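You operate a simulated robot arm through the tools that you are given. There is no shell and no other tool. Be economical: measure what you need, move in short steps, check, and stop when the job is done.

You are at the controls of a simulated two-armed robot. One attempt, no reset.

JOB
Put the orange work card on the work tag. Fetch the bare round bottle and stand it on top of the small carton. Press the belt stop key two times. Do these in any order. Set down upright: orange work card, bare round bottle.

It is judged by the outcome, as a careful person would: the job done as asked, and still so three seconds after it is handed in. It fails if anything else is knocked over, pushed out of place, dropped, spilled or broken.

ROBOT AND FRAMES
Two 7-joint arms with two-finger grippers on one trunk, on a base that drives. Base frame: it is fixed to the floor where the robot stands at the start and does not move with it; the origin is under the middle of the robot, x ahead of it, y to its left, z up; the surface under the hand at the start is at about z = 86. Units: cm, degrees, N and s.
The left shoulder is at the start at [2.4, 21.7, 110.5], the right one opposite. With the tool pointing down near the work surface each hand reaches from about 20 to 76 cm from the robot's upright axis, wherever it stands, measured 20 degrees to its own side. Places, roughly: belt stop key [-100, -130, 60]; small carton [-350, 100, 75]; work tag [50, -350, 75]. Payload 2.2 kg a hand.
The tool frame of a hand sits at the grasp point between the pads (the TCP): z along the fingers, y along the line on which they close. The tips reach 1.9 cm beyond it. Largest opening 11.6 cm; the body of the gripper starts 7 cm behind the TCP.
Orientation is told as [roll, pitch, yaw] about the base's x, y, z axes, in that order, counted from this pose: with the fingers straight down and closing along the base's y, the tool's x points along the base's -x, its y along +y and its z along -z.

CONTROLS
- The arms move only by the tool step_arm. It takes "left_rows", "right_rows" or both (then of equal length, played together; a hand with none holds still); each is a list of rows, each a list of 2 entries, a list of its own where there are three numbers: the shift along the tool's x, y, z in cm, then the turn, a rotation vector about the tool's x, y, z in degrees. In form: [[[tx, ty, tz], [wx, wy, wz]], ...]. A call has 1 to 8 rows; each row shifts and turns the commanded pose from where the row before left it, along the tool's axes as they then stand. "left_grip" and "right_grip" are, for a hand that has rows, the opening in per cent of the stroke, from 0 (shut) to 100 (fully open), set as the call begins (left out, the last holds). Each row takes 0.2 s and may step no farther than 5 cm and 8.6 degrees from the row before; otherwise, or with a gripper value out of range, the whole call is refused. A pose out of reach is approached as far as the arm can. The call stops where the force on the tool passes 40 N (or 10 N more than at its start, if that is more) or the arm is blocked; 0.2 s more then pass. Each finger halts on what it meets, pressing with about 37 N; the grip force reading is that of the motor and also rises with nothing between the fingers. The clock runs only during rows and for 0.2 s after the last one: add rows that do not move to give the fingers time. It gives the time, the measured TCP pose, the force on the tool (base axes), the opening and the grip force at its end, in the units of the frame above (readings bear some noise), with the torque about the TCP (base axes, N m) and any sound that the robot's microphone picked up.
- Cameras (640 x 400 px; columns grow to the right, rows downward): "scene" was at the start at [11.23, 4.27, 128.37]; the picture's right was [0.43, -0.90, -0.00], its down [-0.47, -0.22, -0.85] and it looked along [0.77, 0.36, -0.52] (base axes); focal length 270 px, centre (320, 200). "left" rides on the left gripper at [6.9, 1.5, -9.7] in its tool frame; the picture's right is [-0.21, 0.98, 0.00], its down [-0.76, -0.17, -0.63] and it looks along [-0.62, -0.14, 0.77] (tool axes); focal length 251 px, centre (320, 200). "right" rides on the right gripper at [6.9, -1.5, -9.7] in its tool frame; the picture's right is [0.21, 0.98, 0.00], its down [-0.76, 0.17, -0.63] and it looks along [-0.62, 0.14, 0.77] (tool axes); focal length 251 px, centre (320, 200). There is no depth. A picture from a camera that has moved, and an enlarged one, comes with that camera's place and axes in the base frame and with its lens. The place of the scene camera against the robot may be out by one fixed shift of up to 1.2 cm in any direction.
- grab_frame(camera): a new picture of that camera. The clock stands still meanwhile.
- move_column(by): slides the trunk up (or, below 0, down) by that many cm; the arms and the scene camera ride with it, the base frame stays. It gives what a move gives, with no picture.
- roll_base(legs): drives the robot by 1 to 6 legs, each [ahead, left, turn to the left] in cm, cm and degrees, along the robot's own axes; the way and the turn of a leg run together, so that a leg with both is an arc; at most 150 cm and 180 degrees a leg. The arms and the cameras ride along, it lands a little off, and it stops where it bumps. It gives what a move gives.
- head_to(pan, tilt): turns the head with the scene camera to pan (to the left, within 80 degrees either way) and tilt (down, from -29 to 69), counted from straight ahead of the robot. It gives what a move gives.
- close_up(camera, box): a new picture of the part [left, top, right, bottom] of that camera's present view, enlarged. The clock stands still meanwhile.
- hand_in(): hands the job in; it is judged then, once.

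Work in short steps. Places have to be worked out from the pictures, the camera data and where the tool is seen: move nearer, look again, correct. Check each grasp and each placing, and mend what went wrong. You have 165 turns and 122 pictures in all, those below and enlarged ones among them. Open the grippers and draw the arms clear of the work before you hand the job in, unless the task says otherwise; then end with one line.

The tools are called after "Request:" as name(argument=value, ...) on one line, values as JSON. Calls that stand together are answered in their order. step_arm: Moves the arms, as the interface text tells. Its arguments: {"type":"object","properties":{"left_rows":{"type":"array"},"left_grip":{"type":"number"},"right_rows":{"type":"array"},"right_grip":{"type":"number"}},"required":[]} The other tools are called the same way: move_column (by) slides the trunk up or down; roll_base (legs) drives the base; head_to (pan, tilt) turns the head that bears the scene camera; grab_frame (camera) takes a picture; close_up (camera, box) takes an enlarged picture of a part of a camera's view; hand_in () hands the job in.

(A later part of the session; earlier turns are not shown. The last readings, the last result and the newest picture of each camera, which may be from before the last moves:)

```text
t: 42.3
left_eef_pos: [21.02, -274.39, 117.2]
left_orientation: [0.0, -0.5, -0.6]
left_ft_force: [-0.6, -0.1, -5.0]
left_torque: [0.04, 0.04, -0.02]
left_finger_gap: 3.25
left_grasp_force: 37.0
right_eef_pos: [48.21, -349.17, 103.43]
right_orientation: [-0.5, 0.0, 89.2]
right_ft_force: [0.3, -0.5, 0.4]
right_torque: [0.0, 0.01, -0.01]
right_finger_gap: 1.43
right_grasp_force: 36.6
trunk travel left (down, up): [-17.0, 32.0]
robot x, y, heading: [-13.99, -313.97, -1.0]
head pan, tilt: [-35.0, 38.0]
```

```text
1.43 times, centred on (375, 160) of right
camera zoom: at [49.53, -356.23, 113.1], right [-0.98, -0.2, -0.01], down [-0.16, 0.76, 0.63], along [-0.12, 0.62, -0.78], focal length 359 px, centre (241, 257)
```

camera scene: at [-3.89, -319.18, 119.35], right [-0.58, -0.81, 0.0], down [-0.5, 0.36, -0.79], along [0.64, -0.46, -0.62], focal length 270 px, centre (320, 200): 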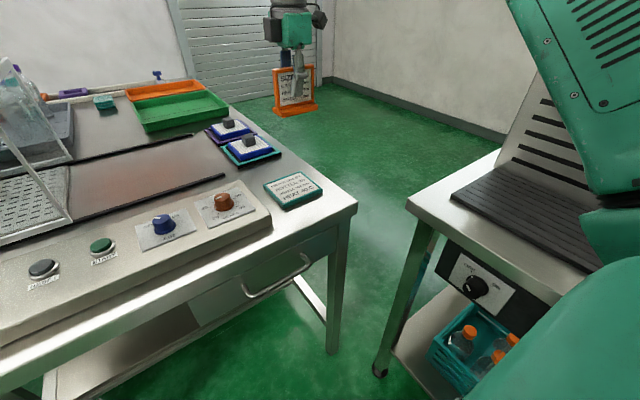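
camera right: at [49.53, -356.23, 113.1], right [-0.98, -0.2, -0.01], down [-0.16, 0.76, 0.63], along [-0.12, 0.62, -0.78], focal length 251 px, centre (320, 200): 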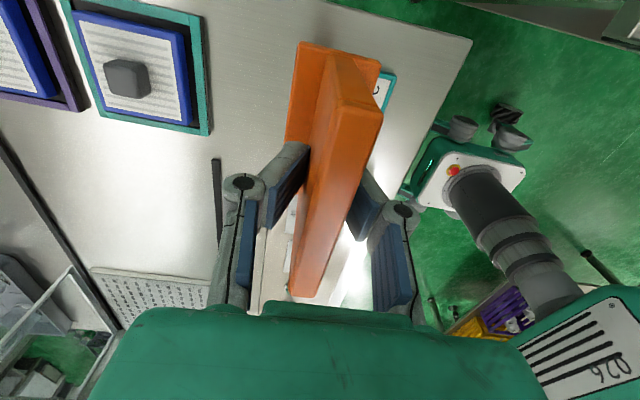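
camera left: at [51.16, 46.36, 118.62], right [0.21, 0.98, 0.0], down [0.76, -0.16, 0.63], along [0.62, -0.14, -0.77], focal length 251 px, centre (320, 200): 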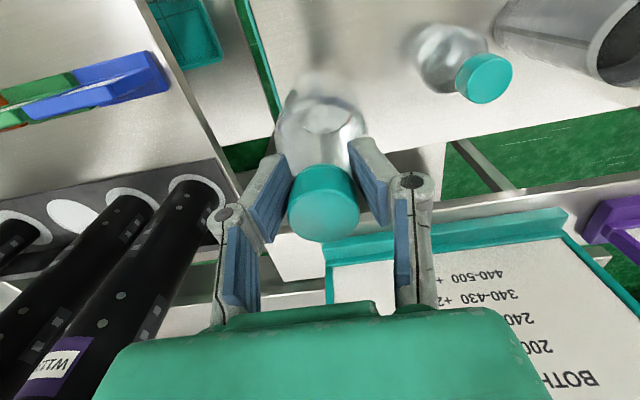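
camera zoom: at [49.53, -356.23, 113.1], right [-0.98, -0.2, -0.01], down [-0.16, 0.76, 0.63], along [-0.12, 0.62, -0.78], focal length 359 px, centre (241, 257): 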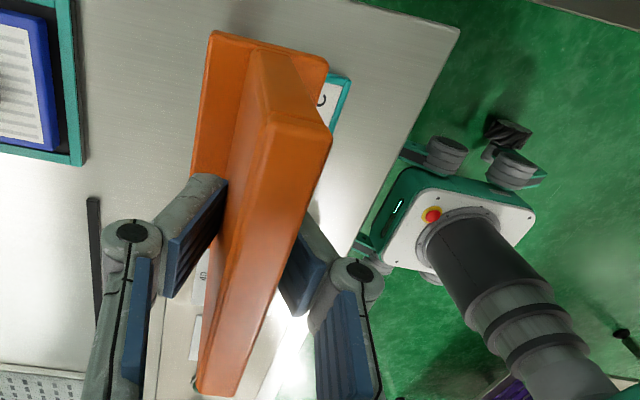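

Cross-checking both cameras puts the table at z≈79, tag top ≈80, tag centre ≈ (44.6, −345.5). I shift there and lower to TCP z≈91.

Request:
step_arm(right_rows=[[[-3.7, 3.2, 0], [0, 0, 0]], [[0, 0.3, 4], [0, 0, 0]], [[0, 0, 4], [0, 0, 0]], [[0, 0, 4.4], [0, 0, 0]], [[0, 0, 0], [0, 0, 0]]])

Request:
head_to(pan=-35, tilt=40)

Request:
close_up(camera="scene", box=[220, 60, 380, 220])

Request:
grab_frame(camera="right")

```text
t: 43.5
left_eef_pos: [21.13, -274.38, 117.23]
left_orientation: [0.1, -0.4, -0.8]
left_ft_force: [0.6, 0.7, -5.4]
left_torque: [0.03, 0.05, -0.01]
left_finger_gap: 3.26
left_grasp_force: 37.4
right_eef_pos: [45.04, -345.34, 90.88]
right_orientation: [-0.4, -0.1, 89.3]
right_ft_force: [-0.3, 0.0, 0.4]
right_torque: [-0.03, -0.01, -0.01]
right_finger_gap: 1.44
right_grasp_force: 37.5
trunk travel left (down, up): [-17.0, 32.0]
robot x, y, heading: [-13.77, -314.32, -0.9]
head pan, tilt: [-35.0, 38.0]
```

```text
t: 44.1
left_eef_pos: [21.09, -274.39, 117.27]
left_orientation: [0.0, -0.3, -0.8]
left_ft_force: [0.2, 0.1, -4.8]
left_torque: [-0.04, 0.03, 0.02]
left_finger_gap: 3.24
left_grasp_force: 36.9
right_eef_pos: [45.13, -345.31, 90.81]
right_orientation: [-0.4, 0.1, 89.3]
right_ft_force: [0.6, -0.1, -0.5]
right_torque: [-0.03, 0.0, -0.01]
right_finger_gap: 1.42
right_grasp_force: 36.5
trunk travel left (down, up): [-17.0, 32.0]
robot x, y, heading: [-13.9, -314.3, -0.9]
head pan, tilt: [-35.0, 40.0]
```

```text
2.50 times, centred on (300, 140) of scene
camera zoom: at [-3.9, -319.05, 119.04], right [-0.58, -0.81, 0.0], down [-0.52, 0.38, -0.76], along [0.62, -0.45, -0.65], focal length 674 px, centre (370, 350)
```

zoom: 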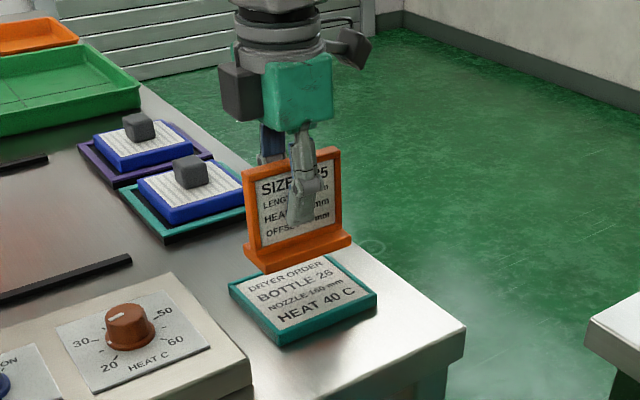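

```text
83 pictures are left
camera right: at [46.51, -352.31, 100.53], right [-0.98, -0.2, -0.01], down [-0.16, 0.76, 0.63], along [-0.12, 0.62, -0.78], focal length 251 px, centre (320, 200)
```

right: 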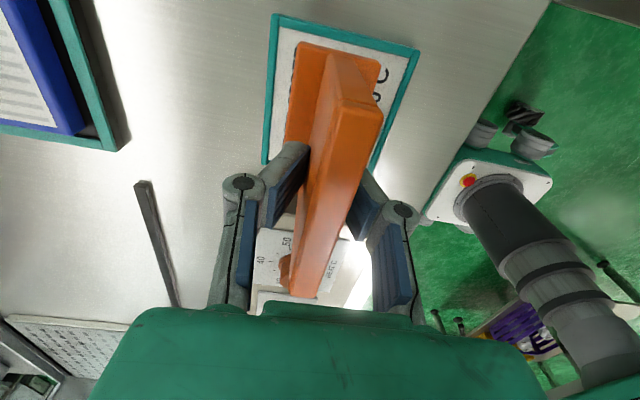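

Tag measured from the hand camera: x 39.4–49.3, y ≈ −351…−340; only x needs −0.7. I lower carefully.

Request:
step_arm(right_rows=[[[0, 0.7, 1.5], [0, 0, 0]], [[0, 0, 1.5], [0, 0, 0]], [[0, 0, 0.8], [0, 0, 0]], [[0, 0, 0], [0, 0, 0]]])

Request:
close_up(camera="scene", box=[240, 90, 360, 210])

```text
t: 45.1
left_eef_pos: [21.13, -274.25, 117.33]
left_orientation: [-0.1, -0.3, -0.8]
left_ft_force: [0.1, 0.1, -5.6]
left_torque: [-0.02, 0.05, 0.03]
left_finger_gap: 3.24
left_grasp_force: 37.0
right_eef_pos: [44.49, -345.14, 87.17]
right_orientation: [-0.5, 0.0, 89.3]
right_ft_force: [-0.5, -2.6, 8.3]
right_torque: [-0.32, 0.05, 0.05]
right_finger_gap: 1.43
right_grasp_force: 37.3
trunk travel left (down, up): [-17.0, 32.0]
robot x, y, heading: [-13.77, -313.99, -0.8]
head pan, tilt: [-35.0, 40.0]
```

```text
3.33 times, centred on (300, 150) of scene
camera zoom: at [-3.98, -319.02, 119.06], right [-0.58, -0.81, 0.0], down [-0.52, 0.38, -0.76], along [0.62, -0.45, -0.64], focal length 899 px, centre (387, 367)
```

zoom: 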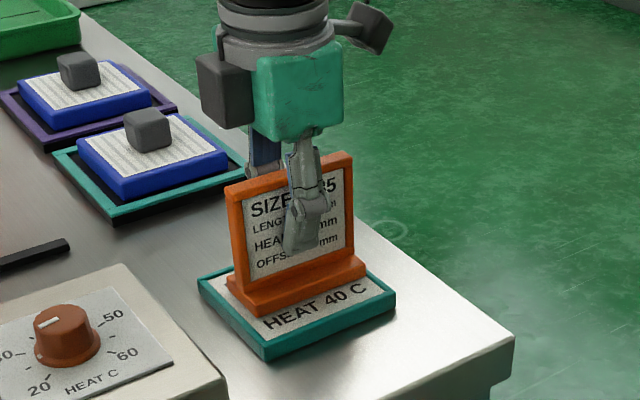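

The card touches the tag (8 N) and sits centrally. Release.

Request:
step_arm(right_rows=[[[0, 0, 0], [0, 0, 0]], [[0, 0, 0], [0, 0, 0]], [[0, 0, 0], [0, 0, 0]]], right_grip=40)

Request:
step_arm(right_rows=[[[0, 0, -2], [0, 0, 0]], [[0, 0, -4], [0, 0, 0]], [[0, 0, -5], [0, 0, 0]], [[0, 0, -5], [0, 0, 0]], [[0, 0, 0], [0, 0, 0]]])

Request:
grab_frame(camera="scene")

Request:
grab_frame(camera="right")

```text
t: 46.0
left_eef_pos: [21.06, -274.38, 117.2]
left_orientation: [0.0, -0.3, -0.8]
left_ft_force: [0.3, -0.2, -6.1]
left_torque: [0.01, 0.06, 0.01]
left_finger_gap: 3.23
left_grasp_force: 36.7
right_eef_pos: [44.45, -345.17, 86.86]
right_orientation: [-0.4, -0.1, 89.3]
right_ft_force: [-0.3, -0.6, -0.2]
right_torque: [0.01, 0.01, 0.02]
right_finger_gap: 4.65
right_grasp_force: 0.0
trunk travel left (down, up): [-17.0, 32.0]
robot x, y, heading: [-13.83, -314.06, -0.9]
head pan, tilt: [-35.0, 40.0]
```

```text
t: 47.1
left_eef_pos: [21.24, -274.36, 117.26]
left_orientation: [0.0, -0.3, -0.8]
left_ft_force: [0.9, -0.7, -5.8]
left_torque: [0.01, 0.03, -0.04]
left_finger_gap: 3.24
left_grasp_force: 37.3
right_eef_pos: [44.2, -345.35, 103.04]
right_orientation: [-0.3, 0.0, 89.3]
right_ft_force: [0.3, -0.8, -0.6]
right_torque: [-0.04, 0.0, -0.03]
right_finger_gap: 4.63
right_grasp_force: 0.1
trunk travel left (down, up): [-17.0, 32.0]
robot x, y, heading: [-13.82, -314.34, -0.7]
head pan, tilt: [-35.0, 40.0]
```

```text
81 pictures are left
camera scene: at [-3.87, -319.03, 119.03], right [-0.58, -0.81, 0.0], down [-0.52, 0.38, -0.76], along [0.62, -0.45, -0.65], focal length 270 px, centre (320, 200)
```

scene: 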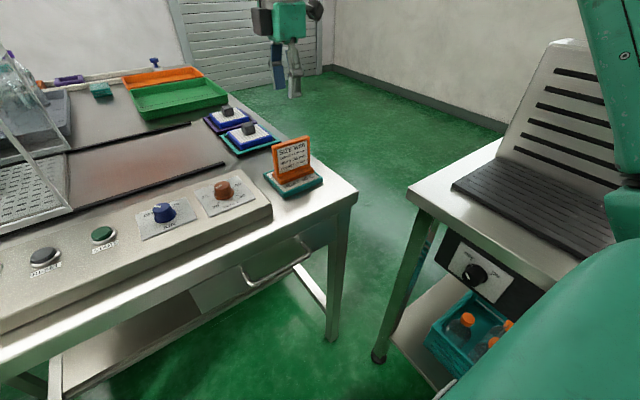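

```text
80 pictures are left
camera right: at [45.67, -352.31, 112.55], right [-0.98, -0.2, -0.01], down [-0.16, 0.76, 0.63], along [-0.12, 0.62, -0.77], focal length 251 px, centre (320, 200)
```

right: 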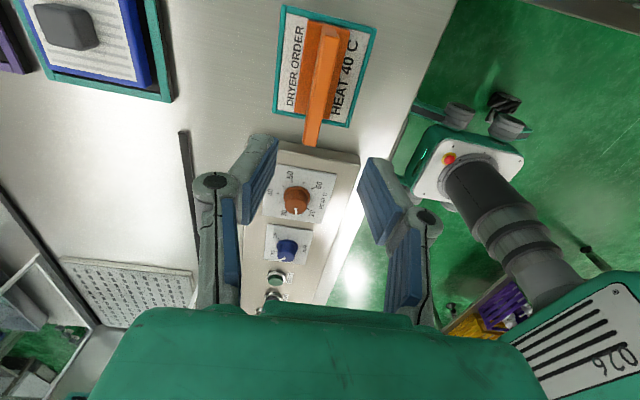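

Card stands well on the tag. I retract the right hand and turn it back, and raise the trunk.

Request:
step_arm(right_rows=[[[-2.5, 3.8, 0], [0, 0, 0]], [[-2.5, 3.8, 0], [0, 0, 0]], [[-2.5, 3.8, 0], [0, 0, 0]], [[-2.5, 3.8, 0], [0, 0, 0]], [[-2.5, 3.8, 0], [0, 0, 0]], [[-2.5, 3.0, 0], [0, 0, 0]]], right_grip=20)

Request:
step_arm(right_rows=[[[0, 0, 0], [0, 0, 8.5]], [[0, 0, 0], [0, 0, 8.5]], [[0, 0, 0], [0, 0, 8.5]], [[0, 0, 0], [0, 0, 8.5]], [[0, 0, 0], [0, 0, 8.5]], [[0, 0, 0], [0, 0, 8.5]], [[0, 0, 0], [0, 0, 8.5]], [[0, 0, 0], [0, 0, 8.5]]])

Request:
step_arm(right_rows=[[[0, 0, 0], [0, 0, 8.5]], [[0, 0, 0], [0, 0, 8.5]], [[0, 0, 0], [0, 0, 5]]])

Request:
move_column(by=8)

Request:
head_to(pan=80, tilt=25)

Request:
grab_frame(camera="scene")

```text
t: 48.5
left_eef_pos: [21.1, -274.15, 117.2]
left_orientation: [-0.1, -0.4, -0.8]
left_ft_force: [-0.5, -1.0, -5.4]
left_torque: [0.03, 0.03, 0.0]
left_finger_gap: 3.25
left_grasp_force: 36.8
right_eef_pos: [22.35, -329.8, 102.91]
right_orientation: [-0.4, 0.0, 89.3]
right_ft_force: [-0.5, 0.6, 0.3]
right_torque: [0.0, -0.04, 0.0]
right_finger_gap: 2.32
right_grasp_force: 0.1
trunk travel left (down, up): [-17.0, 32.0]
robot x, y, heading: [-13.91, -314.75, -0.7]
head pan, tilt: [-35.0, 40.0]
```

```text
t: 50.4
left_eef_pos: [21.02, -274.37, 117.16]
left_orientation: [0.1, -0.4, -0.9]
left_ft_force: [0.1, 0.0, -4.8]
left_torque: [-0.01, 0.04, -0.02]
left_finger_gap: 3.25
left_grasp_force: 36.6
right_eef_pos: [22.47, -329.98, 102.89]
right_orientation: [-0.2, -0.4, 21.2]
right_ft_force: [-0.9, 0.0, 0.0]
right_torque: [-0.01, -0.01, -0.01]
right_finger_gap: 2.32
right_grasp_force: 0.1
trunk travel left (down, up): [-17.0, 32.0]
robot x, y, heading: [-13.9, -314.16, -0.8]
head pan, tilt: [-35.0, 40.0]
```

```text
t: 51.1
left_eef_pos: [21.1, -274.31, 117.22]
left_orientation: [0.0, -0.3, -0.8]
left_ft_force: [-0.5, 1.0, -5.2]
left_torque: [-0.01, 0.05, 0.0]
left_finger_gap: 3.23
left_grasp_force: 36.8
right_eef_pos: [22.55, -330.0, 102.83]
right_orientation: [0.1, -0.4, -0.9]
right_ft_force: [-0.9, 0.7, 0.1]
right_torque: [-0.03, 0.02, -0.01]
right_finger_gap: 2.33
right_grasp_force: 0.1
trunk travel left (down, up): [-17.0, 32.0]
robot x, y, heading: [-13.87, -314.37, -1.0]
head pan, tilt: [-35.0, 40.0]
```

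```text
t: 52.3
left_eef_pos: [21.16, -274.31, 125.27]
left_orientation: [0.0, -0.4, -0.8]
left_ft_force: [1.0, -0.3, -5.9]
left_torque: [0.04, 0.03, -0.01]
left_finger_gap: 3.24
left_grasp_force: 37.3
right_eef_pos: [22.55, -330.06, 110.74]
right_orientation: [0.0, -0.3, -0.8]
right_ft_force: [-0.4, -0.5, -0.4]
right_torque: [-0.01, -0.02, 0.02]
right_finger_gap: 2.3
right_grasp_force: 0.1
trunk travel left (down, up): [-25.0, 24.0]
robot x, y, heading: [-14.17, -314.39, -0.8]
head pan, tilt: [-35.0, 40.0]
```

```text
t: 54.3
left_eef_pos: [21.02, -274.22, 125.18]
left_orientation: [-0.2, -0.4, -0.8]
left_ft_force: [0.2, -0.4, -5.5]
left_torque: [0.04, 0.03, -0.01]
left_finger_gap: 3.25
left_grasp_force: 36.9
right_eef_pos: [22.5, -329.9, 110.69]
right_orientation: [0.0, -0.4, -0.7]
right_ft_force: [0.4, 0.3, -0.5]
right_torque: [0.03, 0.01, 0.0]
right_finger_gap: 2.32
right_grasp_force: 0.0
trunk travel left (down, up): [-25.0, 24.0]
robot x, y, heading: [-13.78, -314.29, -0.8]
head pan, tilt: [80.0, 25.0]
```

```text
79 pictures are left
camera scene: at [-2.6, -310.49, 128.41], right [0.39, -0.92, 0.0], down [-0.48, -0.2, -0.85], along [0.79, 0.33, -0.52], focal length 270 px, centre (320, 200)
```

scene: 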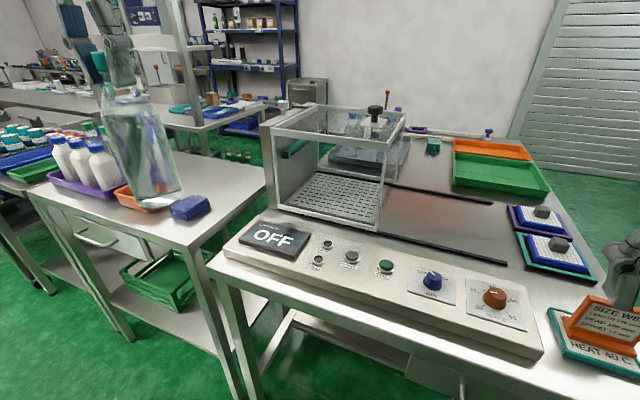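

The head reads 80° but the picture still looks to about 23°. I command it again.

Request:
head_to(pan=78, tilt=25)

Request:
grab_frame(camera="scene")

```text
t: 54.9
left_eef_pos: [21.15, -274.19, 125.22]
left_orientation: [-0.1, -0.4, -0.8]
left_ft_force: [-1.5, 0.2, -5.1]
left_torque: [0.03, 0.01, 0.02]
left_finger_gap: 3.21
left_grasp_force: 36.7
right_eef_pos: [22.4, -329.92, 110.82]
right_orientation: [-0.1, -0.4, -0.7]
right_ft_force: [0.0, -0.6, -0.5]
right_torque: [0.02, -0.04, 0.02]
right_finger_gap: 2.33
right_grasp_force: 0.1
trunk travel left (down, up): [-25.0, 24.0]
robot x, y, heading: [-13.58, -314.04, -0.9]
head pan, tilt: [78.0, 25.0]
```

```text
78 pictures are left
camera scene: at [-2.61, -310.49, 128.43], right [0.39, -0.92, 0.0], down [-0.48, -0.2, -0.86], along [0.79, 0.33, -0.52], focal length 270 px, centre (320, 200)
```

scene: 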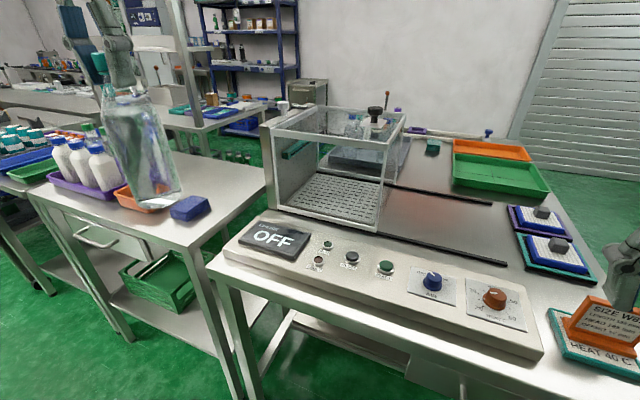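

The head may be blocked by the raised left arm; I'll rely on it elsewhere. I drive back left 150 cm along the same aisle, correcting heading.

Request:
roll_base(legs=[[-2, 0, 0.8], [0, 150, 0], [0, 40, 0]])

Request:
head_to(pan=-80, tilt=25)

Request:
grab_frame(camera="scene")

```text
t: 64.8
left_eef_pos: [19.72, -83.21, 125.07]
left_orientation: [0.0, -0.3, -0.3]
left_ft_force: [0.9, 0.6, -5.4]
left_torque: [-0.01, 0.04, 0.0]
left_finger_gap: 3.23
left_grasp_force: 37.0
right_eef_pos: [21.45, -138.81, 110.72]
right_orientation: [-0.2, -0.4, -0.2]
right_ft_force: [-0.4, 1.0, -0.3]
right_torque: [0.0, -0.05, 0.01]
right_finger_gap: 2.34
right_grasp_force: 0.2
trunk travel left (down, up): [-25.0, 24.0]
robot x, y, heading: [-15.25, -124.06, -0.0]
head pan, tilt: [78.0, 25.0]
```

```text
t: 67.2
left_eef_pos: [19.49, -83.66, 125.39]
left_orientation: [0.1, -0.5, -0.3]
left_ft_force: [-0.1, 0.3, -4.5]
left_torque: [-0.01, -0.01, -0.01]
left_finger_gap: 3.2
left_grasp_force: 36.5
right_eef_pos: [21.38, -139.3, 110.86]
right_orientation: [0.0, -0.4, -0.1]
right_ft_force: [-0.4, 0.1, 0.4]
right_torque: [0.02, -0.02, 0.03]
right_finger_gap: 2.33
right_grasp_force: 0.1
trunk travel left (down, up): [-25.0, 24.0]
robot x, y, heading: [-14.89, -123.86, -0.4]
head pan, tilt: [-80.0, 25.0]
```

```text
77 pictures are left
camera scene: at [-10.5, -132.95, 129.38], right [-0.99, -0.17, 0.0], down [-0.07, 0.42, -0.91], along [0.15, -0.89, -0.42], focal length 270 px, centre (320, 200)
```

scene: 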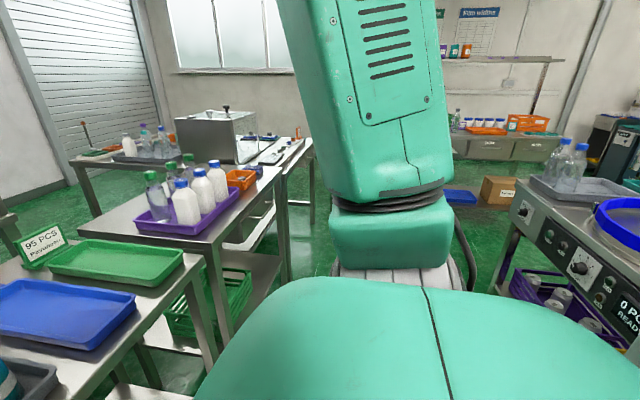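

Head right works. I move on to about (−20, −75) and turn right 90° to face the panel area, then look.

Request:
roll_base(legs=[[-6, 48, 0], [0, 0, -90]])

Request:
head_to(pan=-50, tilt=28)

Request:
grab_frame(camera="scene")

```text
t: 73.9
left_eef_pos: [20.56, -110.77, 125.09]
left_orientation: [-0.3, -0.5, -90.1]
left_ft_force: [0.2, 0.2, -5.0]
left_torque: [0.07, 0.0, -0.02]
left_finger_gap: 3.25
left_grasp_force: 37.6
right_eef_pos: [-34.97, -112.91, 110.88]
right_orientation: [-0.4, -0.5, -90.0]
right_ft_force: [1.4, 0.8, 0.2]
right_torque: [-0.01, 0.05, 0.02]
right_finger_gap: 2.3
right_grasp_force: 0.1
trunk travel left (down, up): [-25.0, 24.0]
robot x, y, heading: [-20.39, -76.35, -90.1]
head pan, tilt: [-80.0, 25.0]
```

```text
t: 74.8
left_eef_pos: [21.9, -110.59, 124.82]
left_orientation: [-0.7, -0.6, -90.0]
left_ft_force: [0.0, 0.3, -6.4]
left_torque: [0.03, 0.01, -0.01]
left_finger_gap: 3.26
left_grasp_force: 37.2
right_eef_pos: [-33.98, -112.65, 111.06]
right_orientation: [-0.8, -0.5, -89.8]
right_ft_force: [0.5, 0.6, 0.7]
right_torque: [0.01, 0.04, 0.0]
right_finger_gap: 2.32
right_grasp_force: 0.0
trunk travel left (down, up): [-25.0, 24.0]
robot x, y, heading: [-20.05, -76.58, -90.0]
head pan, tilt: [-50.0, 28.0]
```

```text
76 pictures are left
camera scene: at [-27.75, -86.2, 128.93], right [-0.64, 0.77, 0.01], down [0.36, 0.3, -0.88], along [-0.68, -0.56, -0.47], focal length 270 px, centre (320, 200)
```

scene: 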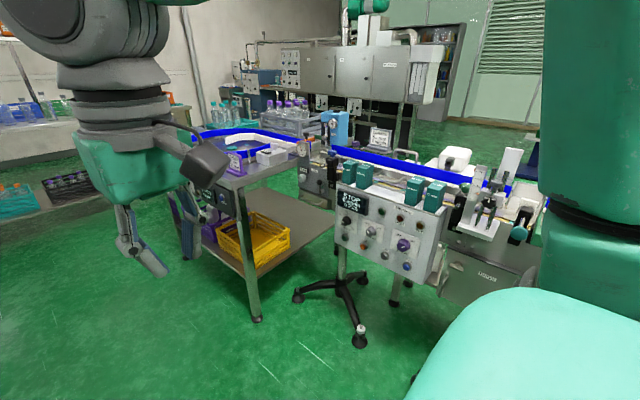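

Panel on a swivel stand in front of the belt; I enlarge it to read the keys.

Request:
close_up(camera="scene", box=[325, 170, 455, 290])

```text
3.33 times, centred on (390, 230) of scene
camera zoom: at [-27.75, -86.2, 128.93], right [-0.64, 0.77, 0.01], down [0.36, 0.3, -0.88], along [-0.68, -0.56, -0.47], focal length 899 px, centre (87, 100)
```

zoom: 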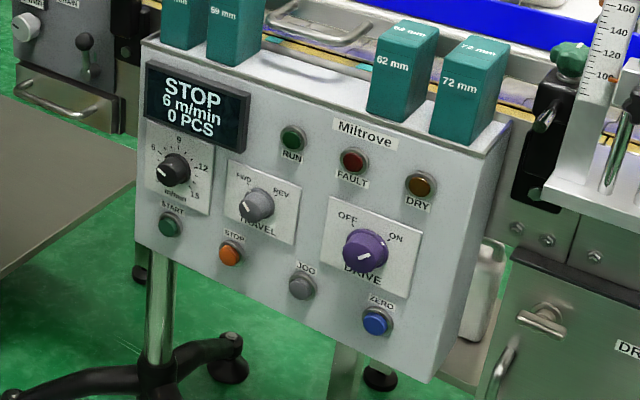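

The orange key labelled STOP is at about (−108, −129, 60); the panel faces roughly +x. I turn to face −x and move to about (−37, −128), first raising and tucking the bottle hand.

Request:
step_arm(left_rows=[[[0, -3, -3], [0, 0, 0]], [[0, -3, -3], [0, 0, 0]], [[0, -3, -3], [0, 0, 0]], [[0, 0, 0], [0, 0, 0]]])

Request:
roll_base(legs=[[0, 0, -90], [17, 50, 0]])

Request:
head_to(pan=0, tilt=40)

Request:
grab_frame(camera="scene")

```text
t: 75.8
left_eef_pos: [15.26, -112.96, 134.77]
left_orientation: [-0.9, -0.6, -90.0]
left_ft_force: [0.5, 0.1, -5.4]
left_torque: [0.03, 0.0, 0.03]
left_finger_gap: 3.26
left_grasp_force: 37.1
left hand out of reach, approached as far as the arm can: row 1, 2, 3
right_eef_pos: [-33.93, -112.55, 111.07]
right_orientation: [-0.8, -0.6, -90.0]
right_ft_force: [0.6, 0.5, -0.4]
right_torque: [-0.01, 0.01, 0.0]
right_finger_gap: 2.32
right_grasp_force: 0.2
trunk travel left (down, up): [-25.0, 24.0]
robot x, y, heading: [-20.05, -76.47, -90.3]
head pan, tilt: [-50.0, 28.0]
```

```text
t: 82.7
left_eef_pos: [-73.99, -159.86, 135.34]
left_orientation: [0.3, -0.7, 179.7]
left_ft_force: [0.0, 0.2, -4.1]
left_torque: [-0.02, -0.05, -0.01]
left_finger_gap: 3.24
left_grasp_force: 36.6
right_eef_pos: [-73.67, -111.24, 110.79]
right_orientation: [0.2, -0.6, -180.0]
right_ft_force: [-0.2, 0.0, 0.3]
right_torque: [-0.06, -0.04, 0.0]
right_finger_gap: 2.33
right_grasp_force: 0.0
trunk travel left (down, up): [-25.0, 24.0]
robot x, y, heading: [-37.69, -126.83, 179.9]
head pan, tilt: [-50.0, 28.0]
```

```text
t: 83.9
left_eef_pos: [-73.8, -162.39, 134.8]
left_orientation: [-0.8, -0.8, 179.9]
left_ft_force: [0.3, -1.2, -5.6]
left_torque: [-0.02, -0.06, 0.01]
left_finger_gap: 3.25
left_grasp_force: 37.0
right_eef_pos: [-73.52, -113.45, 111.13]
right_orientation: [-0.9, -0.6, -180.0]
right_ft_force: [0.1, 0.1, 0.8]
right_torque: [-0.01, 0.01, 0.03]
right_finger_gap: 2.35
right_grasp_force: 0.0
trunk travel left (down, up): [-25.0, 24.0]
robot x, y, heading: [-37.49, -127.32, 179.8]
head pan, tilt: [0.0, 40.0]
```

```text
74 pictures are left
camera scene: at [-51.36, -127.56, 127.04], right [0.0, 1.0, 0.01], down [0.65, 0.0, -0.76], along [-0.76, 0.01, -0.65], focal length 270 px, centre (320, 200)
```

scene: 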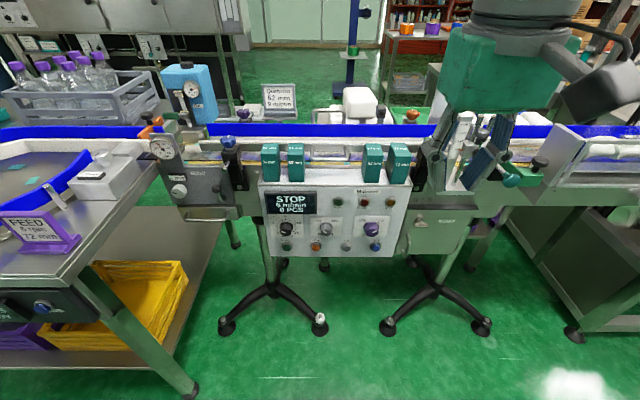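

Key triangulated at ≈ (−106.3, −128.3, 61.3). I advance 6 cm, extend the right hand a little and begin pitching it horizontal with fingers shut.

Request:
roll_base(legs=[[6, 0, 0]])

Request:
step_arm(right_rows=[[[-3, 0, 0], [0, 0, 0]], [[-3, 0, 0], [0, 0, 0]], [[0, 0, 0], [0, -8.5, 0]], [[0, 0, 0], [0, -8.5, 0]], [[0, 0, 0], [0, -8.5, 0]], [[0, 0, 0], [0, -8.5, 0]], [[0, 0, 0], [0, -8.5, 0]], [[0, 0, 0], [0, -8.5, 0]]], right_grip=0)

```text
t: 84.9
left_eef_pos: [-79.57, -162.14, 135.07]
left_orientation: [-0.8, -0.9, 179.7]
left_ft_force: [0.1, -0.5, -5.6]
left_torque: [0.0, -0.05, 0.0]
left_finger_gap: 3.27
left_grasp_force: 37.0
right_eef_pos: [-79.36, -113.13, 111.14]
right_orientation: [-0.9, -0.6, -180.0]
right_ft_force: [0.0, -0.9, 0.4]
right_torque: [0.07, -0.03, -0.01]
right_finger_gap: 2.33
right_grasp_force: 0.1
trunk travel left (down, up): [-25.0, 24.0]
robot x, y, heading: [-43.33, -126.87, 180.0]
head pan, tilt: [0.0, 40.0]
```

```text
t: 86.7
left_eef_pos: [-79.6, -162.03, 135.03]
left_orientation: [-0.7, -0.9, 179.7]
left_ft_force: [0.3, -0.4, -5.3]
left_torque: [0.02, -0.02, 0.02]
left_finger_gap: 3.24
left_grasp_force: 37.1
right_eef_pos: [-85.56, -112.9, 111.18]
right_orientation: [-1.1, -51.8, -179.2]
right_ft_force: [0.6, -0.2, -0.6]
right_torque: [0.01, -0.02, -0.03]
right_finger_gap: 0.02
right_grasp_force: 28.8
trunk travel left (down, up): [-25.0, 24.0]
robot x, y, heading: [-43.5, -127.16, 179.8]
head pan, tilt: [0.0, 40.0]
```

Pitch is at −52°; I continue to about −86° and lower the trunk 18 cm.

Request:
step_arm(right_rows=[[[0, 0, 0], [0, -8.5, 0]], [[0, 0, 0], [0, -8.5, 0]], [[0, 0, 0], [0, -8.5, 0]], [[0, 0, 0], [0, -8.5, 0]], [[0, 0, 0], [0, 0, 0]]])

Request:
move_column(by=-18)

Request:
grab_frame(camera="right")

Request:
grab_frame(camera="scene")

```text
t: 87.9
left_eef_pos: [-79.54, -161.14, 135.25]
left_orientation: [-0.6, -1.0, 179.7]
left_ft_force: [0.4, 0.7, -5.2]
left_torque: [-0.05, -0.04, -0.01]
left_finger_gap: 3.25
left_grasp_force: 37.5
right_eef_pos: [-88.42, -114.41, 112.0]
right_orientation: [-5.2, -85.8, -174.8]
right_ft_force: [-0.2, 0.6, -0.1]
right_torque: [-0.02, 0.05, 0.0]
right_finger_gap: 0.01
right_grasp_force: 28.6
right hand out of reach, approached as far as the arm can: row 2, 3, 4
trunk travel left (down, up): [-25.0, 24.0]
robot x, y, heading: [-43.5, -126.92, 179.7]
head pan, tilt: [0.0, 40.0]
```

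```text
t: 89.9
left_eef_pos: [-79.85, -161.42, 117.25]
left_orientation: [-0.5, -1.0, 179.7]
left_ft_force: [0.1, -0.3, -5.6]
left_torque: [0.02, -0.04, 0.02]
left_finger_gap: 3.22
left_grasp_force: 36.9
right_eef_pos: [-88.25, -114.6, 93.98]
right_orientation: [-7.0, -85.6, -173.1]
right_ft_force: [1.1, -1.0, 0.0]
right_torque: [0.05, -0.01, -0.01]
right_finger_gap: 0.0
right_grasp_force: 28.8
trunk travel left (down, up): [-7.0, 42.0]
robot x, y, heading: [-43.84, -127.09, 179.8]
head pan, tilt: [0.0, 40.0]
```

```text
73 pictures are left
camera right: at [-78.19, -113.1, 87.83], right [0.02, -0.97, -0.22], down [0.57, -0.17, 0.8], along [-0.82, -0.14, 0.56], focal length 251 px, centre (320, 200)
```

right: 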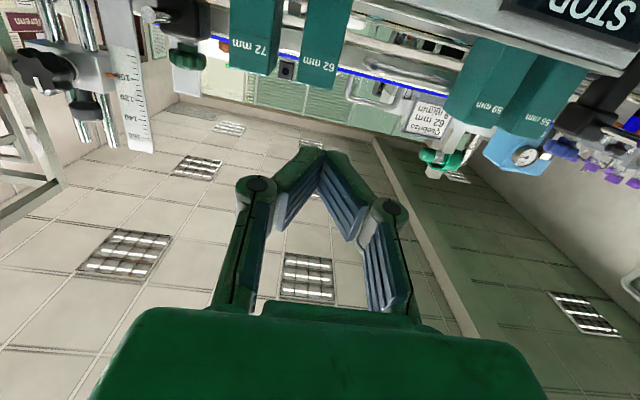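

```text
72 pictures are left
camera scene: at [-57.3, -126.68, 109.05], right [0.0, 1.0, 0.0], down [0.65, 0.0, -0.76], along [-0.76, 0.0, -0.65], focal length 270 px, centre (320, 200)
```

scene: 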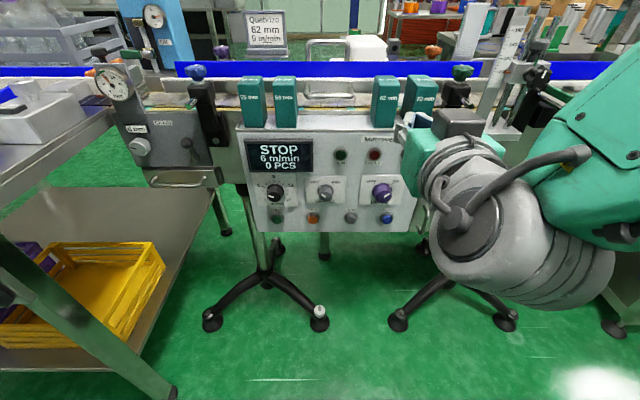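

I enlarge the panel for a precise key pixel.

Request:
close_up(camera="scene", box=[230, 120, 430, 250])

```text
3.08 times, centred on (330, 185) of scene
camera zoom: at [-57.3, -126.68, 109.05], right [0.0, 1.0, 0.0], down [0.65, 0.0, -0.76], along [-0.76, 0.0, -0.65], focal length 830 px, centre (289, 246)
```

zoom: 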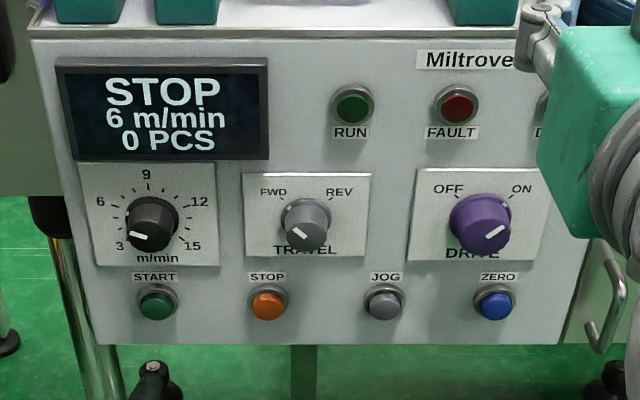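

Tool points forward now (x down, y toward −y). I lower it to key height and shift across to y≈−128, staying 15 cm off the panel.

Request:
step_arm(right_rows=[[[4.5, 1.8, 0], [0, 0, 0]], [[4.5, 1.8, 0], [0, 0, 0]], [[4.5, 1.8, 0], [0, 0, 0]], [[4.5, 1.8, 0], [0, 0, 0]], [[4.5, 1.8, 0], [0, 0, 0]], [[4.5, 1.8, 0], [0, 0, 0]], [[3, 1.8, 0], [0, 0, 0]], [[0, 0, 0], [0, 0, 0]]])

Request:
grab_frame(camera="right")

Request:
grab_frame(camera="scene")

```text
t: 91.7
left_eef_pos: [-79.65, -161.45, 117.33]
left_orientation: [-0.6, -0.9, 179.7]
left_ft_force: [0.3, 0.1, -4.5]
left_torque: [0.01, -0.05, 0.04]
left_finger_gap: 3.22
left_grasp_force: 36.9
right_eef_pos: [-86.01, -126.94, 63.77]
right_orientation: [-7.5, -85.7, -172.6]
right_ft_force: [-0.9, -0.3, 0.0]
right_torque: [0.01, 0.0, 0.04]
right_finger_gap: 0.0
right_grasp_force: 29.4
trunk travel left (down, up): [-7.0, 42.0]
robot x, y, heading: [-43.37, -126.64, 179.7]
head pan, tilt: [0.0, 40.0]
```

```text
70 pictures are left
camera right: at [-75.87, -125.5, 57.67], right [0.02, -0.97, -0.22], down [0.57, -0.17, 0.8], along [-0.82, -0.14, 0.56], focal length 251 px, centre (320, 200)
```

right: 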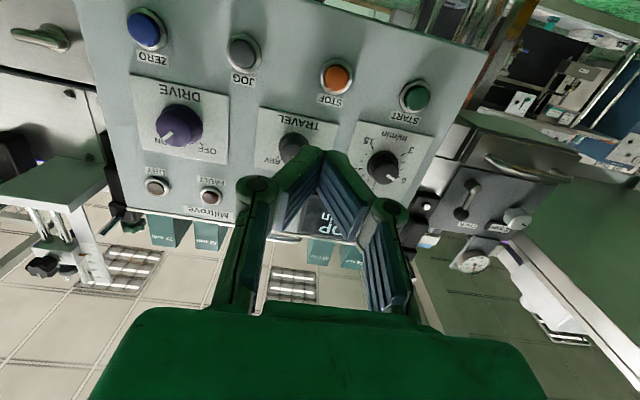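

```text
69 pictures are left
camera scene: at [-57.34, -126.8, 109.04], right [0.0, 1.0, 0.0], down [0.65, 0.0, -0.76], along [-0.76, 0.0, -0.65], focal length 270 px, centre (320, 200)
```

scene: 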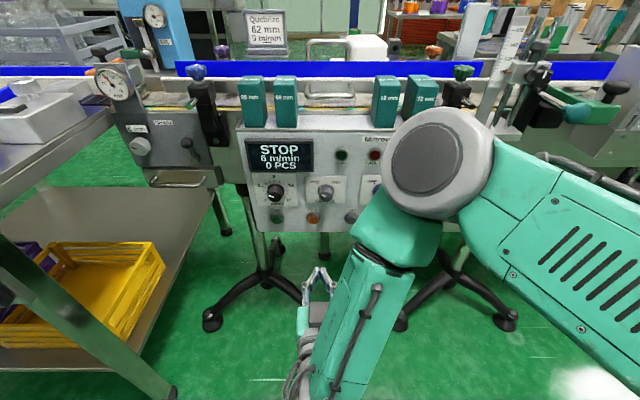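

Key at ≈ (−105, −128.6, 61.8). I align and advance to about 3 cm short.

Request:
step_arm(right_rows=[[[1.5, 1.65, 2], [0, 0, 0]], [[-0.3, 0, 4], [0, 0, 0]], [[-0.3, 0, 4], [0, 0, 0]], [[-0.2, 0, 3], [0, 0, 0]], [[0, 0, 0], [0, 0, 0]]])

Request:
grab_frame(camera="right")

Request:
close_up(camera="scene", box=[250, 160, 400, 270])

```text
t: 92.9
left_eef_pos: [-79.73, -161.5, 117.17]
left_orientation: [-0.6, -1.0, 179.7]
left_ft_force: [-0.4, -1.0, -4.4]
left_torque: [0.0, -0.04, 0.02]
left_finger_gap: 3.24
left_grasp_force: 36.8
right_eef_pos: [-99.05, -128.39, 62.21]
right_orientation: [-7.3, -85.7, -172.7]
right_ft_force: [0.6, 0.0, -0.2]
right_torque: [0.0, 0.0, 0.01]
right_finger_gap: 0.0
right_grasp_force: 28.8
trunk travel left (down, up): [-7.0, 42.0]
robot x, y, heading: [-43.38, -126.64, 179.8]
head pan, tilt: [0.0, 40.0]
```

```text
68 pictures are left
camera right: at [-88.92, -126.82, 56.02], right [0.02, -0.97, -0.22], down [0.57, -0.17, 0.8], along [-0.82, -0.14, 0.56], focal length 251 px, centre (320, 200)
```

right: 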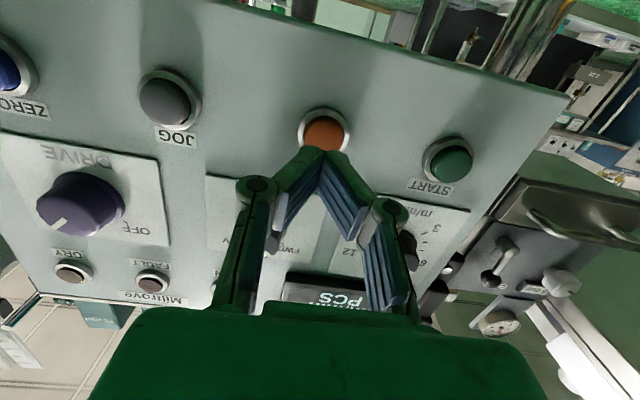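

```text
3.64 times, centred on (325, 215) of scene
camera zoom: at [-57.38, -126.82, 109.03], right [0.0, 1.0, 0.0], down [0.65, 0.0, -0.76], along [-0.76, 0.0, -0.65], focal length 980 px, centre (302, 146)
```

zoom: 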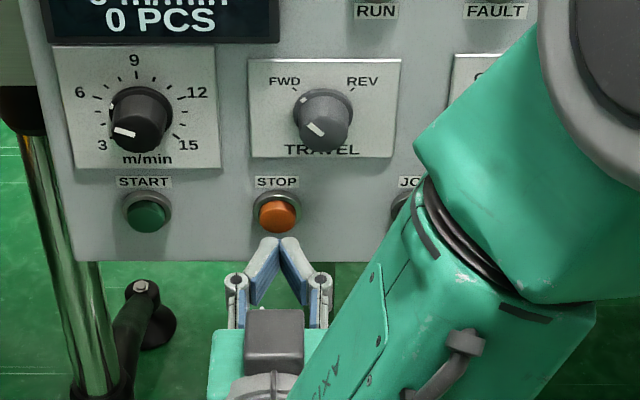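

Aligned in y; z needs −0.5. I advance in small steps watching force.

Request:
step_arm(right_rows=[[[0.5, 0.1, 0.8], [0, 0, 0]], [[0, 0, 0.6], [0, 0, 0]], [[0, 0, 0.4], [0, 0, 0]], [[0, 0, 0.3], [0, 0, 0]]])

Request:
grab_frame(camera="right")

```text
t: 93.9
left_eef_pos: [-79.62, -161.45, 117.23]
left_orientation: [-0.6, -1.0, 179.7]
left_ft_force: [0.6, 0.2, -5.4]
left_torque: [0.0, -0.03, -0.03]
left_finger_gap: 3.21
left_grasp_force: 36.8
right_eef_pos: [-101.11, -128.69, 61.54]
right_orientation: [-7.4, -85.6, -172.7]
right_ft_force: [0.0, 0.2, 0.1]
right_torque: [-0.02, -0.01, 0.0]
right_finger_gap: 0.0
right_grasp_force: 28.4
trunk travel left (down, up): [-7.0, 42.0]
robot x, y, heading: [-43.66, -126.71, 179.7]
head pan, tilt: [0.0, 40.0]
```

```text
66 pictures are left
camera right: at [-90.88, -127.12, 55.41], right [0.02, -0.97, -0.22], down [0.57, -0.17, 0.8], along [-0.82, -0.14, 0.56], focal length 251 px, centre (320, 200)
```

right: 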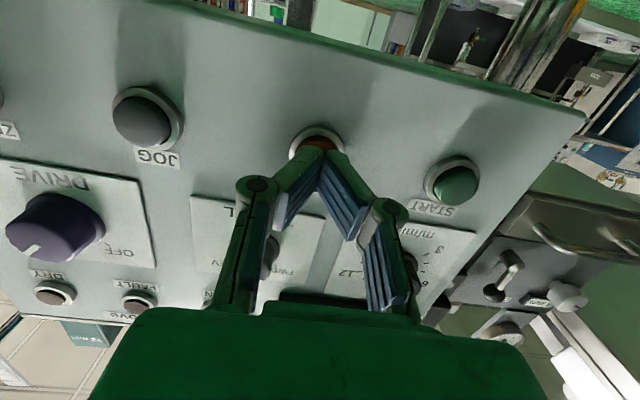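

Tips nearly at the key. Advance in 0.3 cm steps for contact.

Request:
step_arm(right_rows=[[[0, 0, 0.3], [0, 0, 0]], [[0, 0, 0.3], [0, 0, 0]], [[0, 0, 0.3], [0, 0, 0]]])

```text
t: 94.7
left_eef_pos: [-79.56, -161.47, 117.26]
left_orientation: [-0.6, -1.0, 179.7]
left_ft_force: [0.4, -0.5, -5.5]
left_torque: [-0.04, -0.03, -0.02]
left_finger_gap: 3.25
left_grasp_force: 36.9
right_eef_pos: [-102.01, -128.76, 61.48]
right_orientation: [-7.3, -85.6, -172.8]
right_ft_force: [1.3, -0.5, 0.6]
right_torque: [-0.01, 0.0, 0.02]
right_finger_gap: 0.59
right_grasp_force: 28.6
trunk travel left (down, up): [-7.0, 42.0]
robot x, y, heading: [-44.07, -126.82, 180.3]
head pan, tilt: [0.0, 40.0]
```

Slight contact (1.3 N). Continue in 0.2 cm steps.

Request:
step_arm(right_rows=[[[0, 0, 0.2], [0, 0, 0]], [[0, 0, 0.2], [0, 0, 0]]])

Request:
grab_frame(camera="right")

```text
t: 95.3
left_eef_pos: [-79.59, -161.49, 117.26]
left_orientation: [-0.6, -1.0, 179.7]
left_ft_force: [-0.4, -0.1, -6.1]
left_torque: [-0.02, -0.03, 0.02]
left_finger_gap: 3.23
left_grasp_force: 37.1
right_eef_pos: [-102.35, -128.74, 61.54]
right_orientation: [-7.3, -85.8, -172.7]
right_ft_force: [5.6, 0.0, 2.4]
right_torque: [-0.04, 0.08, 0.03]
right_finger_gap: 0.6
right_grasp_force: 28.7
trunk travel left (down, up): [-7.0, 42.0]
robot x, y, heading: [-42.96, -126.86, 180.1]
head pan, tilt: [0.0, 40.0]
heard: click
```

```text
65 pictures are left
camera right: at [-92.19, -127.2, 55.29], right [0.02, -0.97, -0.22], down [0.57, -0.17, 0.8], along [-0.82, -0.14, 0.56], focal length 251 px, centre (320, 200)
```

right: 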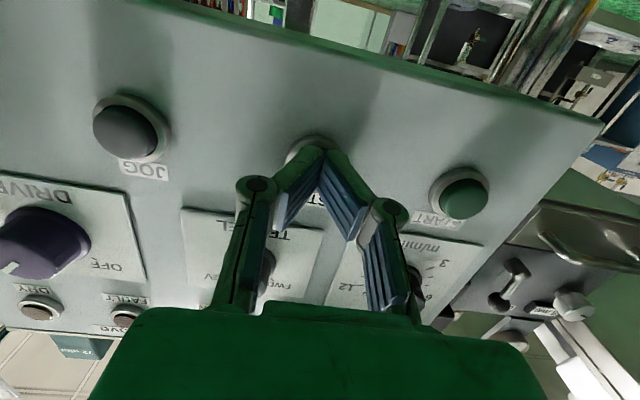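

A click: first press. I back off 1.3 cm to release.

Request:
step_arm(right_rows=[[[0, 0, -0.5], [0, 0, 0]], [[0, 0, -0.8], [0, 0, 0]], [[0, 0, 0], [0, 0, 0]], [[0, 0, 0], [0, 0, 0]]])

Request:
close_up(camera="scene", box=[230, 120, 430, 250])

```text
t: 96.3
left_eef_pos: [-79.75, -161.32, 117.23]
left_orientation: [-0.6, -1.0, 179.7]
left_ft_force: [-0.4, -0.4, -4.7]
left_torque: [0.01, -0.06, -0.04]
left_finger_gap: 3.23
left_grasp_force: 36.7
right_eef_pos: [-101.25, -128.74, 61.63]
right_orientation: [-7.3, -85.8, -172.7]
right_ft_force: [0.2, -0.1, -0.5]
right_torque: [0.0, 0.03, 0.0]
right_finger_gap: 0.0
right_grasp_force: 28.3
trunk travel left (down, up): [-7.0, 42.0]
robot x, y, heading: [-43.59, -127.07, 179.6]
head pan, tilt: [0.0, 40.0]
```

```text
3.08 times, centred on (330, 185) of scene
camera zoom: at [-57.39, -126.82, 109.03], right [0.0, 1.0, 0.0], down [0.65, 0.0, -0.76], along [-0.76, 0.0, -0.65], focal length 830 px, centre (289, 246)
```

zoom: 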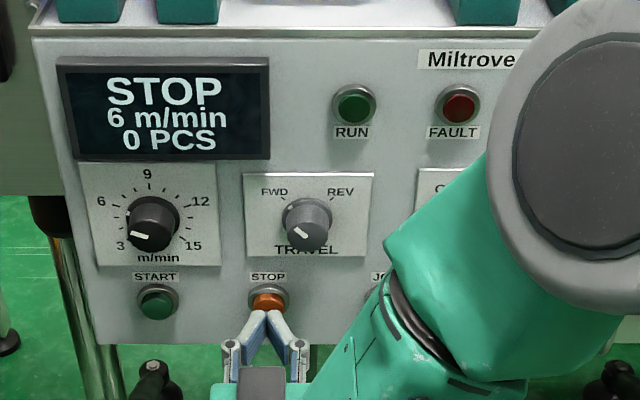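

Released. Second press: the same travel.

Request:
step_arm(right_rows=[[[0, 0, 0.6], [0, 0, 0]], [[0, 0, 0.4], [0, 0, 0]], [[0, 0, 0.3], [0, 0, 0]]])

```text
t: 97.1
left_eef_pos: [-79.51, -161.35, 117.38]
left_orientation: [-0.6, -0.9, 179.7]
left_ft_force: [-0.4, 0.0, -5.3]
left_torque: [0.02, -0.09, 0.01]
left_finger_gap: 3.23
left_grasp_force: 37.3
right_eef_pos: [-102.41, -128.75, 61.56]
right_orientation: [-7.2, -85.7, -172.9]
right_ft_force: [7.4, 1.2, 0.4]
right_torque: [0.01, 0.08, -0.03]
right_finger_gap: 0.6
right_grasp_force: 28.7
trunk travel left (down, up): [-7.0, 42.0]
robot x, y, heading: [-43.1, -126.68, 180.1]
head pan, tilt: [0.0, 40.0]
heard: click
```

Second click heard. I withdraw straight back, then up.

Request:
step_arm(right_rows=[[[0, 0, -1], [0, 0, 0]], [[0, 0, -4], [0, 0, 0]], [[0, 0, -4], [0, 0, 0]], [[0, 0, -4], [0, 0, 0]], [[-4, -1.5, 0], [0, 0, 0]], [[-4, -1.5, 0], [0, 0, 0]], [[-4, -1.5, 0], [0, 0, 0]], [[-4, -1.5, 0], [0, 0, 0]]])

Request:
step_arm(right_rows=[[[-3, -1.5, 0], [0, 6, 0]], [[-3, -1.5, 0], [0, 8.5, 0]], [[-2, -1.5, 0], [0, 8.5, 0]], [[0, 0, 0], [0, 8.5, 0]], [[0, 0, 0], [0, 8.5, 0]], [[0, 0, 0], [0, 8.5, 0]], [[0, 0, 0], [0, 8.5, 0]], [[0, 0, 0], [0, 8.5, 0]]])

Request:
move_column(by=18)

Request:
step_arm(right_rows=[[[0, 0, 0], [0, 8.5, 0]], [[0, 0, 0], [0, 8.5, 0]], [[0, 0, 0], [0, 2, 0]], [[0, 0, 0], [0, 0, 0]]])

Request:
grab_frame(camera="scene")

```text
t: 98.9
left_eef_pos: [-79.58, -161.33, 117.26]
left_orientation: [-0.6, -1.0, 179.7]
left_ft_force: [0.6, 0.5, -5.7]
left_torque: [0.0, -0.06, 0.05]
left_finger_gap: 3.26
left_grasp_force: 37.1
right_eef_pos: [-90.47, -122.81, 78.52]
right_orientation: [-7.3, -85.6, -172.8]
right_ft_force: [-0.3, 0.1, 0.0]
right_torque: [-0.02, -0.02, -0.03]
right_finger_gap: 0.0
right_grasp_force: 28.0
trunk travel left (down, up): [-7.0, 42.0]
robot x, y, heading: [-43.07, -126.6, 179.9]
head pan, tilt: [0.0, 40.0]
```

```text
t: 100.7
left_eef_pos: [-79.63, -161.48, 117.18]
left_orientation: [-0.6, -0.9, 179.7]
left_ft_force: [-0.9, 0.5, -5.0]
left_torque: [0.01, -0.07, 0.0]
left_finger_gap: 3.23
left_grasp_force: 36.9
right_eef_pos: [-92.05, -118.31, 86.25]
right_orientation: [-0.5, -20.2, -179.9]
right_ft_force: [-0.3, -0.3, -1.8]
right_torque: [-0.01, -0.04, 0.0]
right_finger_gap: 0.0
right_grasp_force: 27.8
trunk travel left (down, up): [-7.0, 42.0]
robot x, y, heading: [-43.5, -126.66, 179.7]
head pan, tilt: [0.0, 40.0]
```

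```text
t: 102.7
left_eef_pos: [-79.68, -161.31, 135.3]
left_orientation: [-0.5, -0.9, 179.7]
left_ft_force: [-0.5, -0.3, -5.8]
left_torque: [-0.01, -0.1, -0.03]
left_finger_gap: 3.23
left_grasp_force: 36.7
right_eef_pos: [-91.9, -118.28, 104.37]
right_orientation: [-0.6, -20.2, -180.0]
right_ft_force: [0.1, -0.5, 0.7]
right_torque: [0.01, 0.03, -0.01]
right_finger_gap: 0.0
right_grasp_force: 28.6
trunk travel left (down, up): [-25.0, 24.0]
robot x, y, heading: [-43.5, -126.76, 179.9]
head pan, tilt: [0.0, 40.0]
```

```text
t: 103.7
left_eef_pos: [-79.66, -161.44, 135.26]
left_orientation: [-0.5, -1.0, 179.7]
left_ft_force: [0.7, 0.5, -4.9]
left_torque: [-0.01, -0.08, 0.02]
left_finger_gap: 3.24
left_grasp_force: 36.8
right_eef_pos: [-92.1, -118.41, 104.35]
right_orientation: [-0.4, -1.1, 180.0]
right_ft_force: [-0.4, -0.6, 0.3]
right_torque: [-0.02, -0.02, -0.03]
right_finger_gap: 0.01
right_grasp_force: 28.7
trunk travel left (down, up): [-25.0, 24.0]
robot x, y, heading: [-43.35, -126.81, 179.9]
head pan, tilt: [0.0, 40.0]
```

```text
63 pictures are left
camera scene: at [-57.46, -126.71, 127.03], right [0.0, 1.0, 0.0], down [0.65, 0.0, -0.76], along [-0.76, 0.0, -0.65], focal length 270 px, centre (320, 200)
```

scene: 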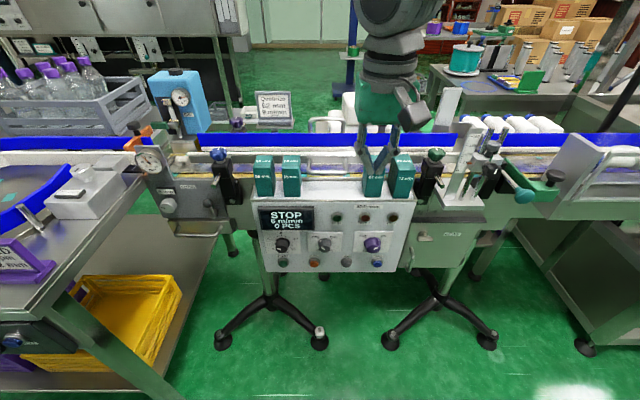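

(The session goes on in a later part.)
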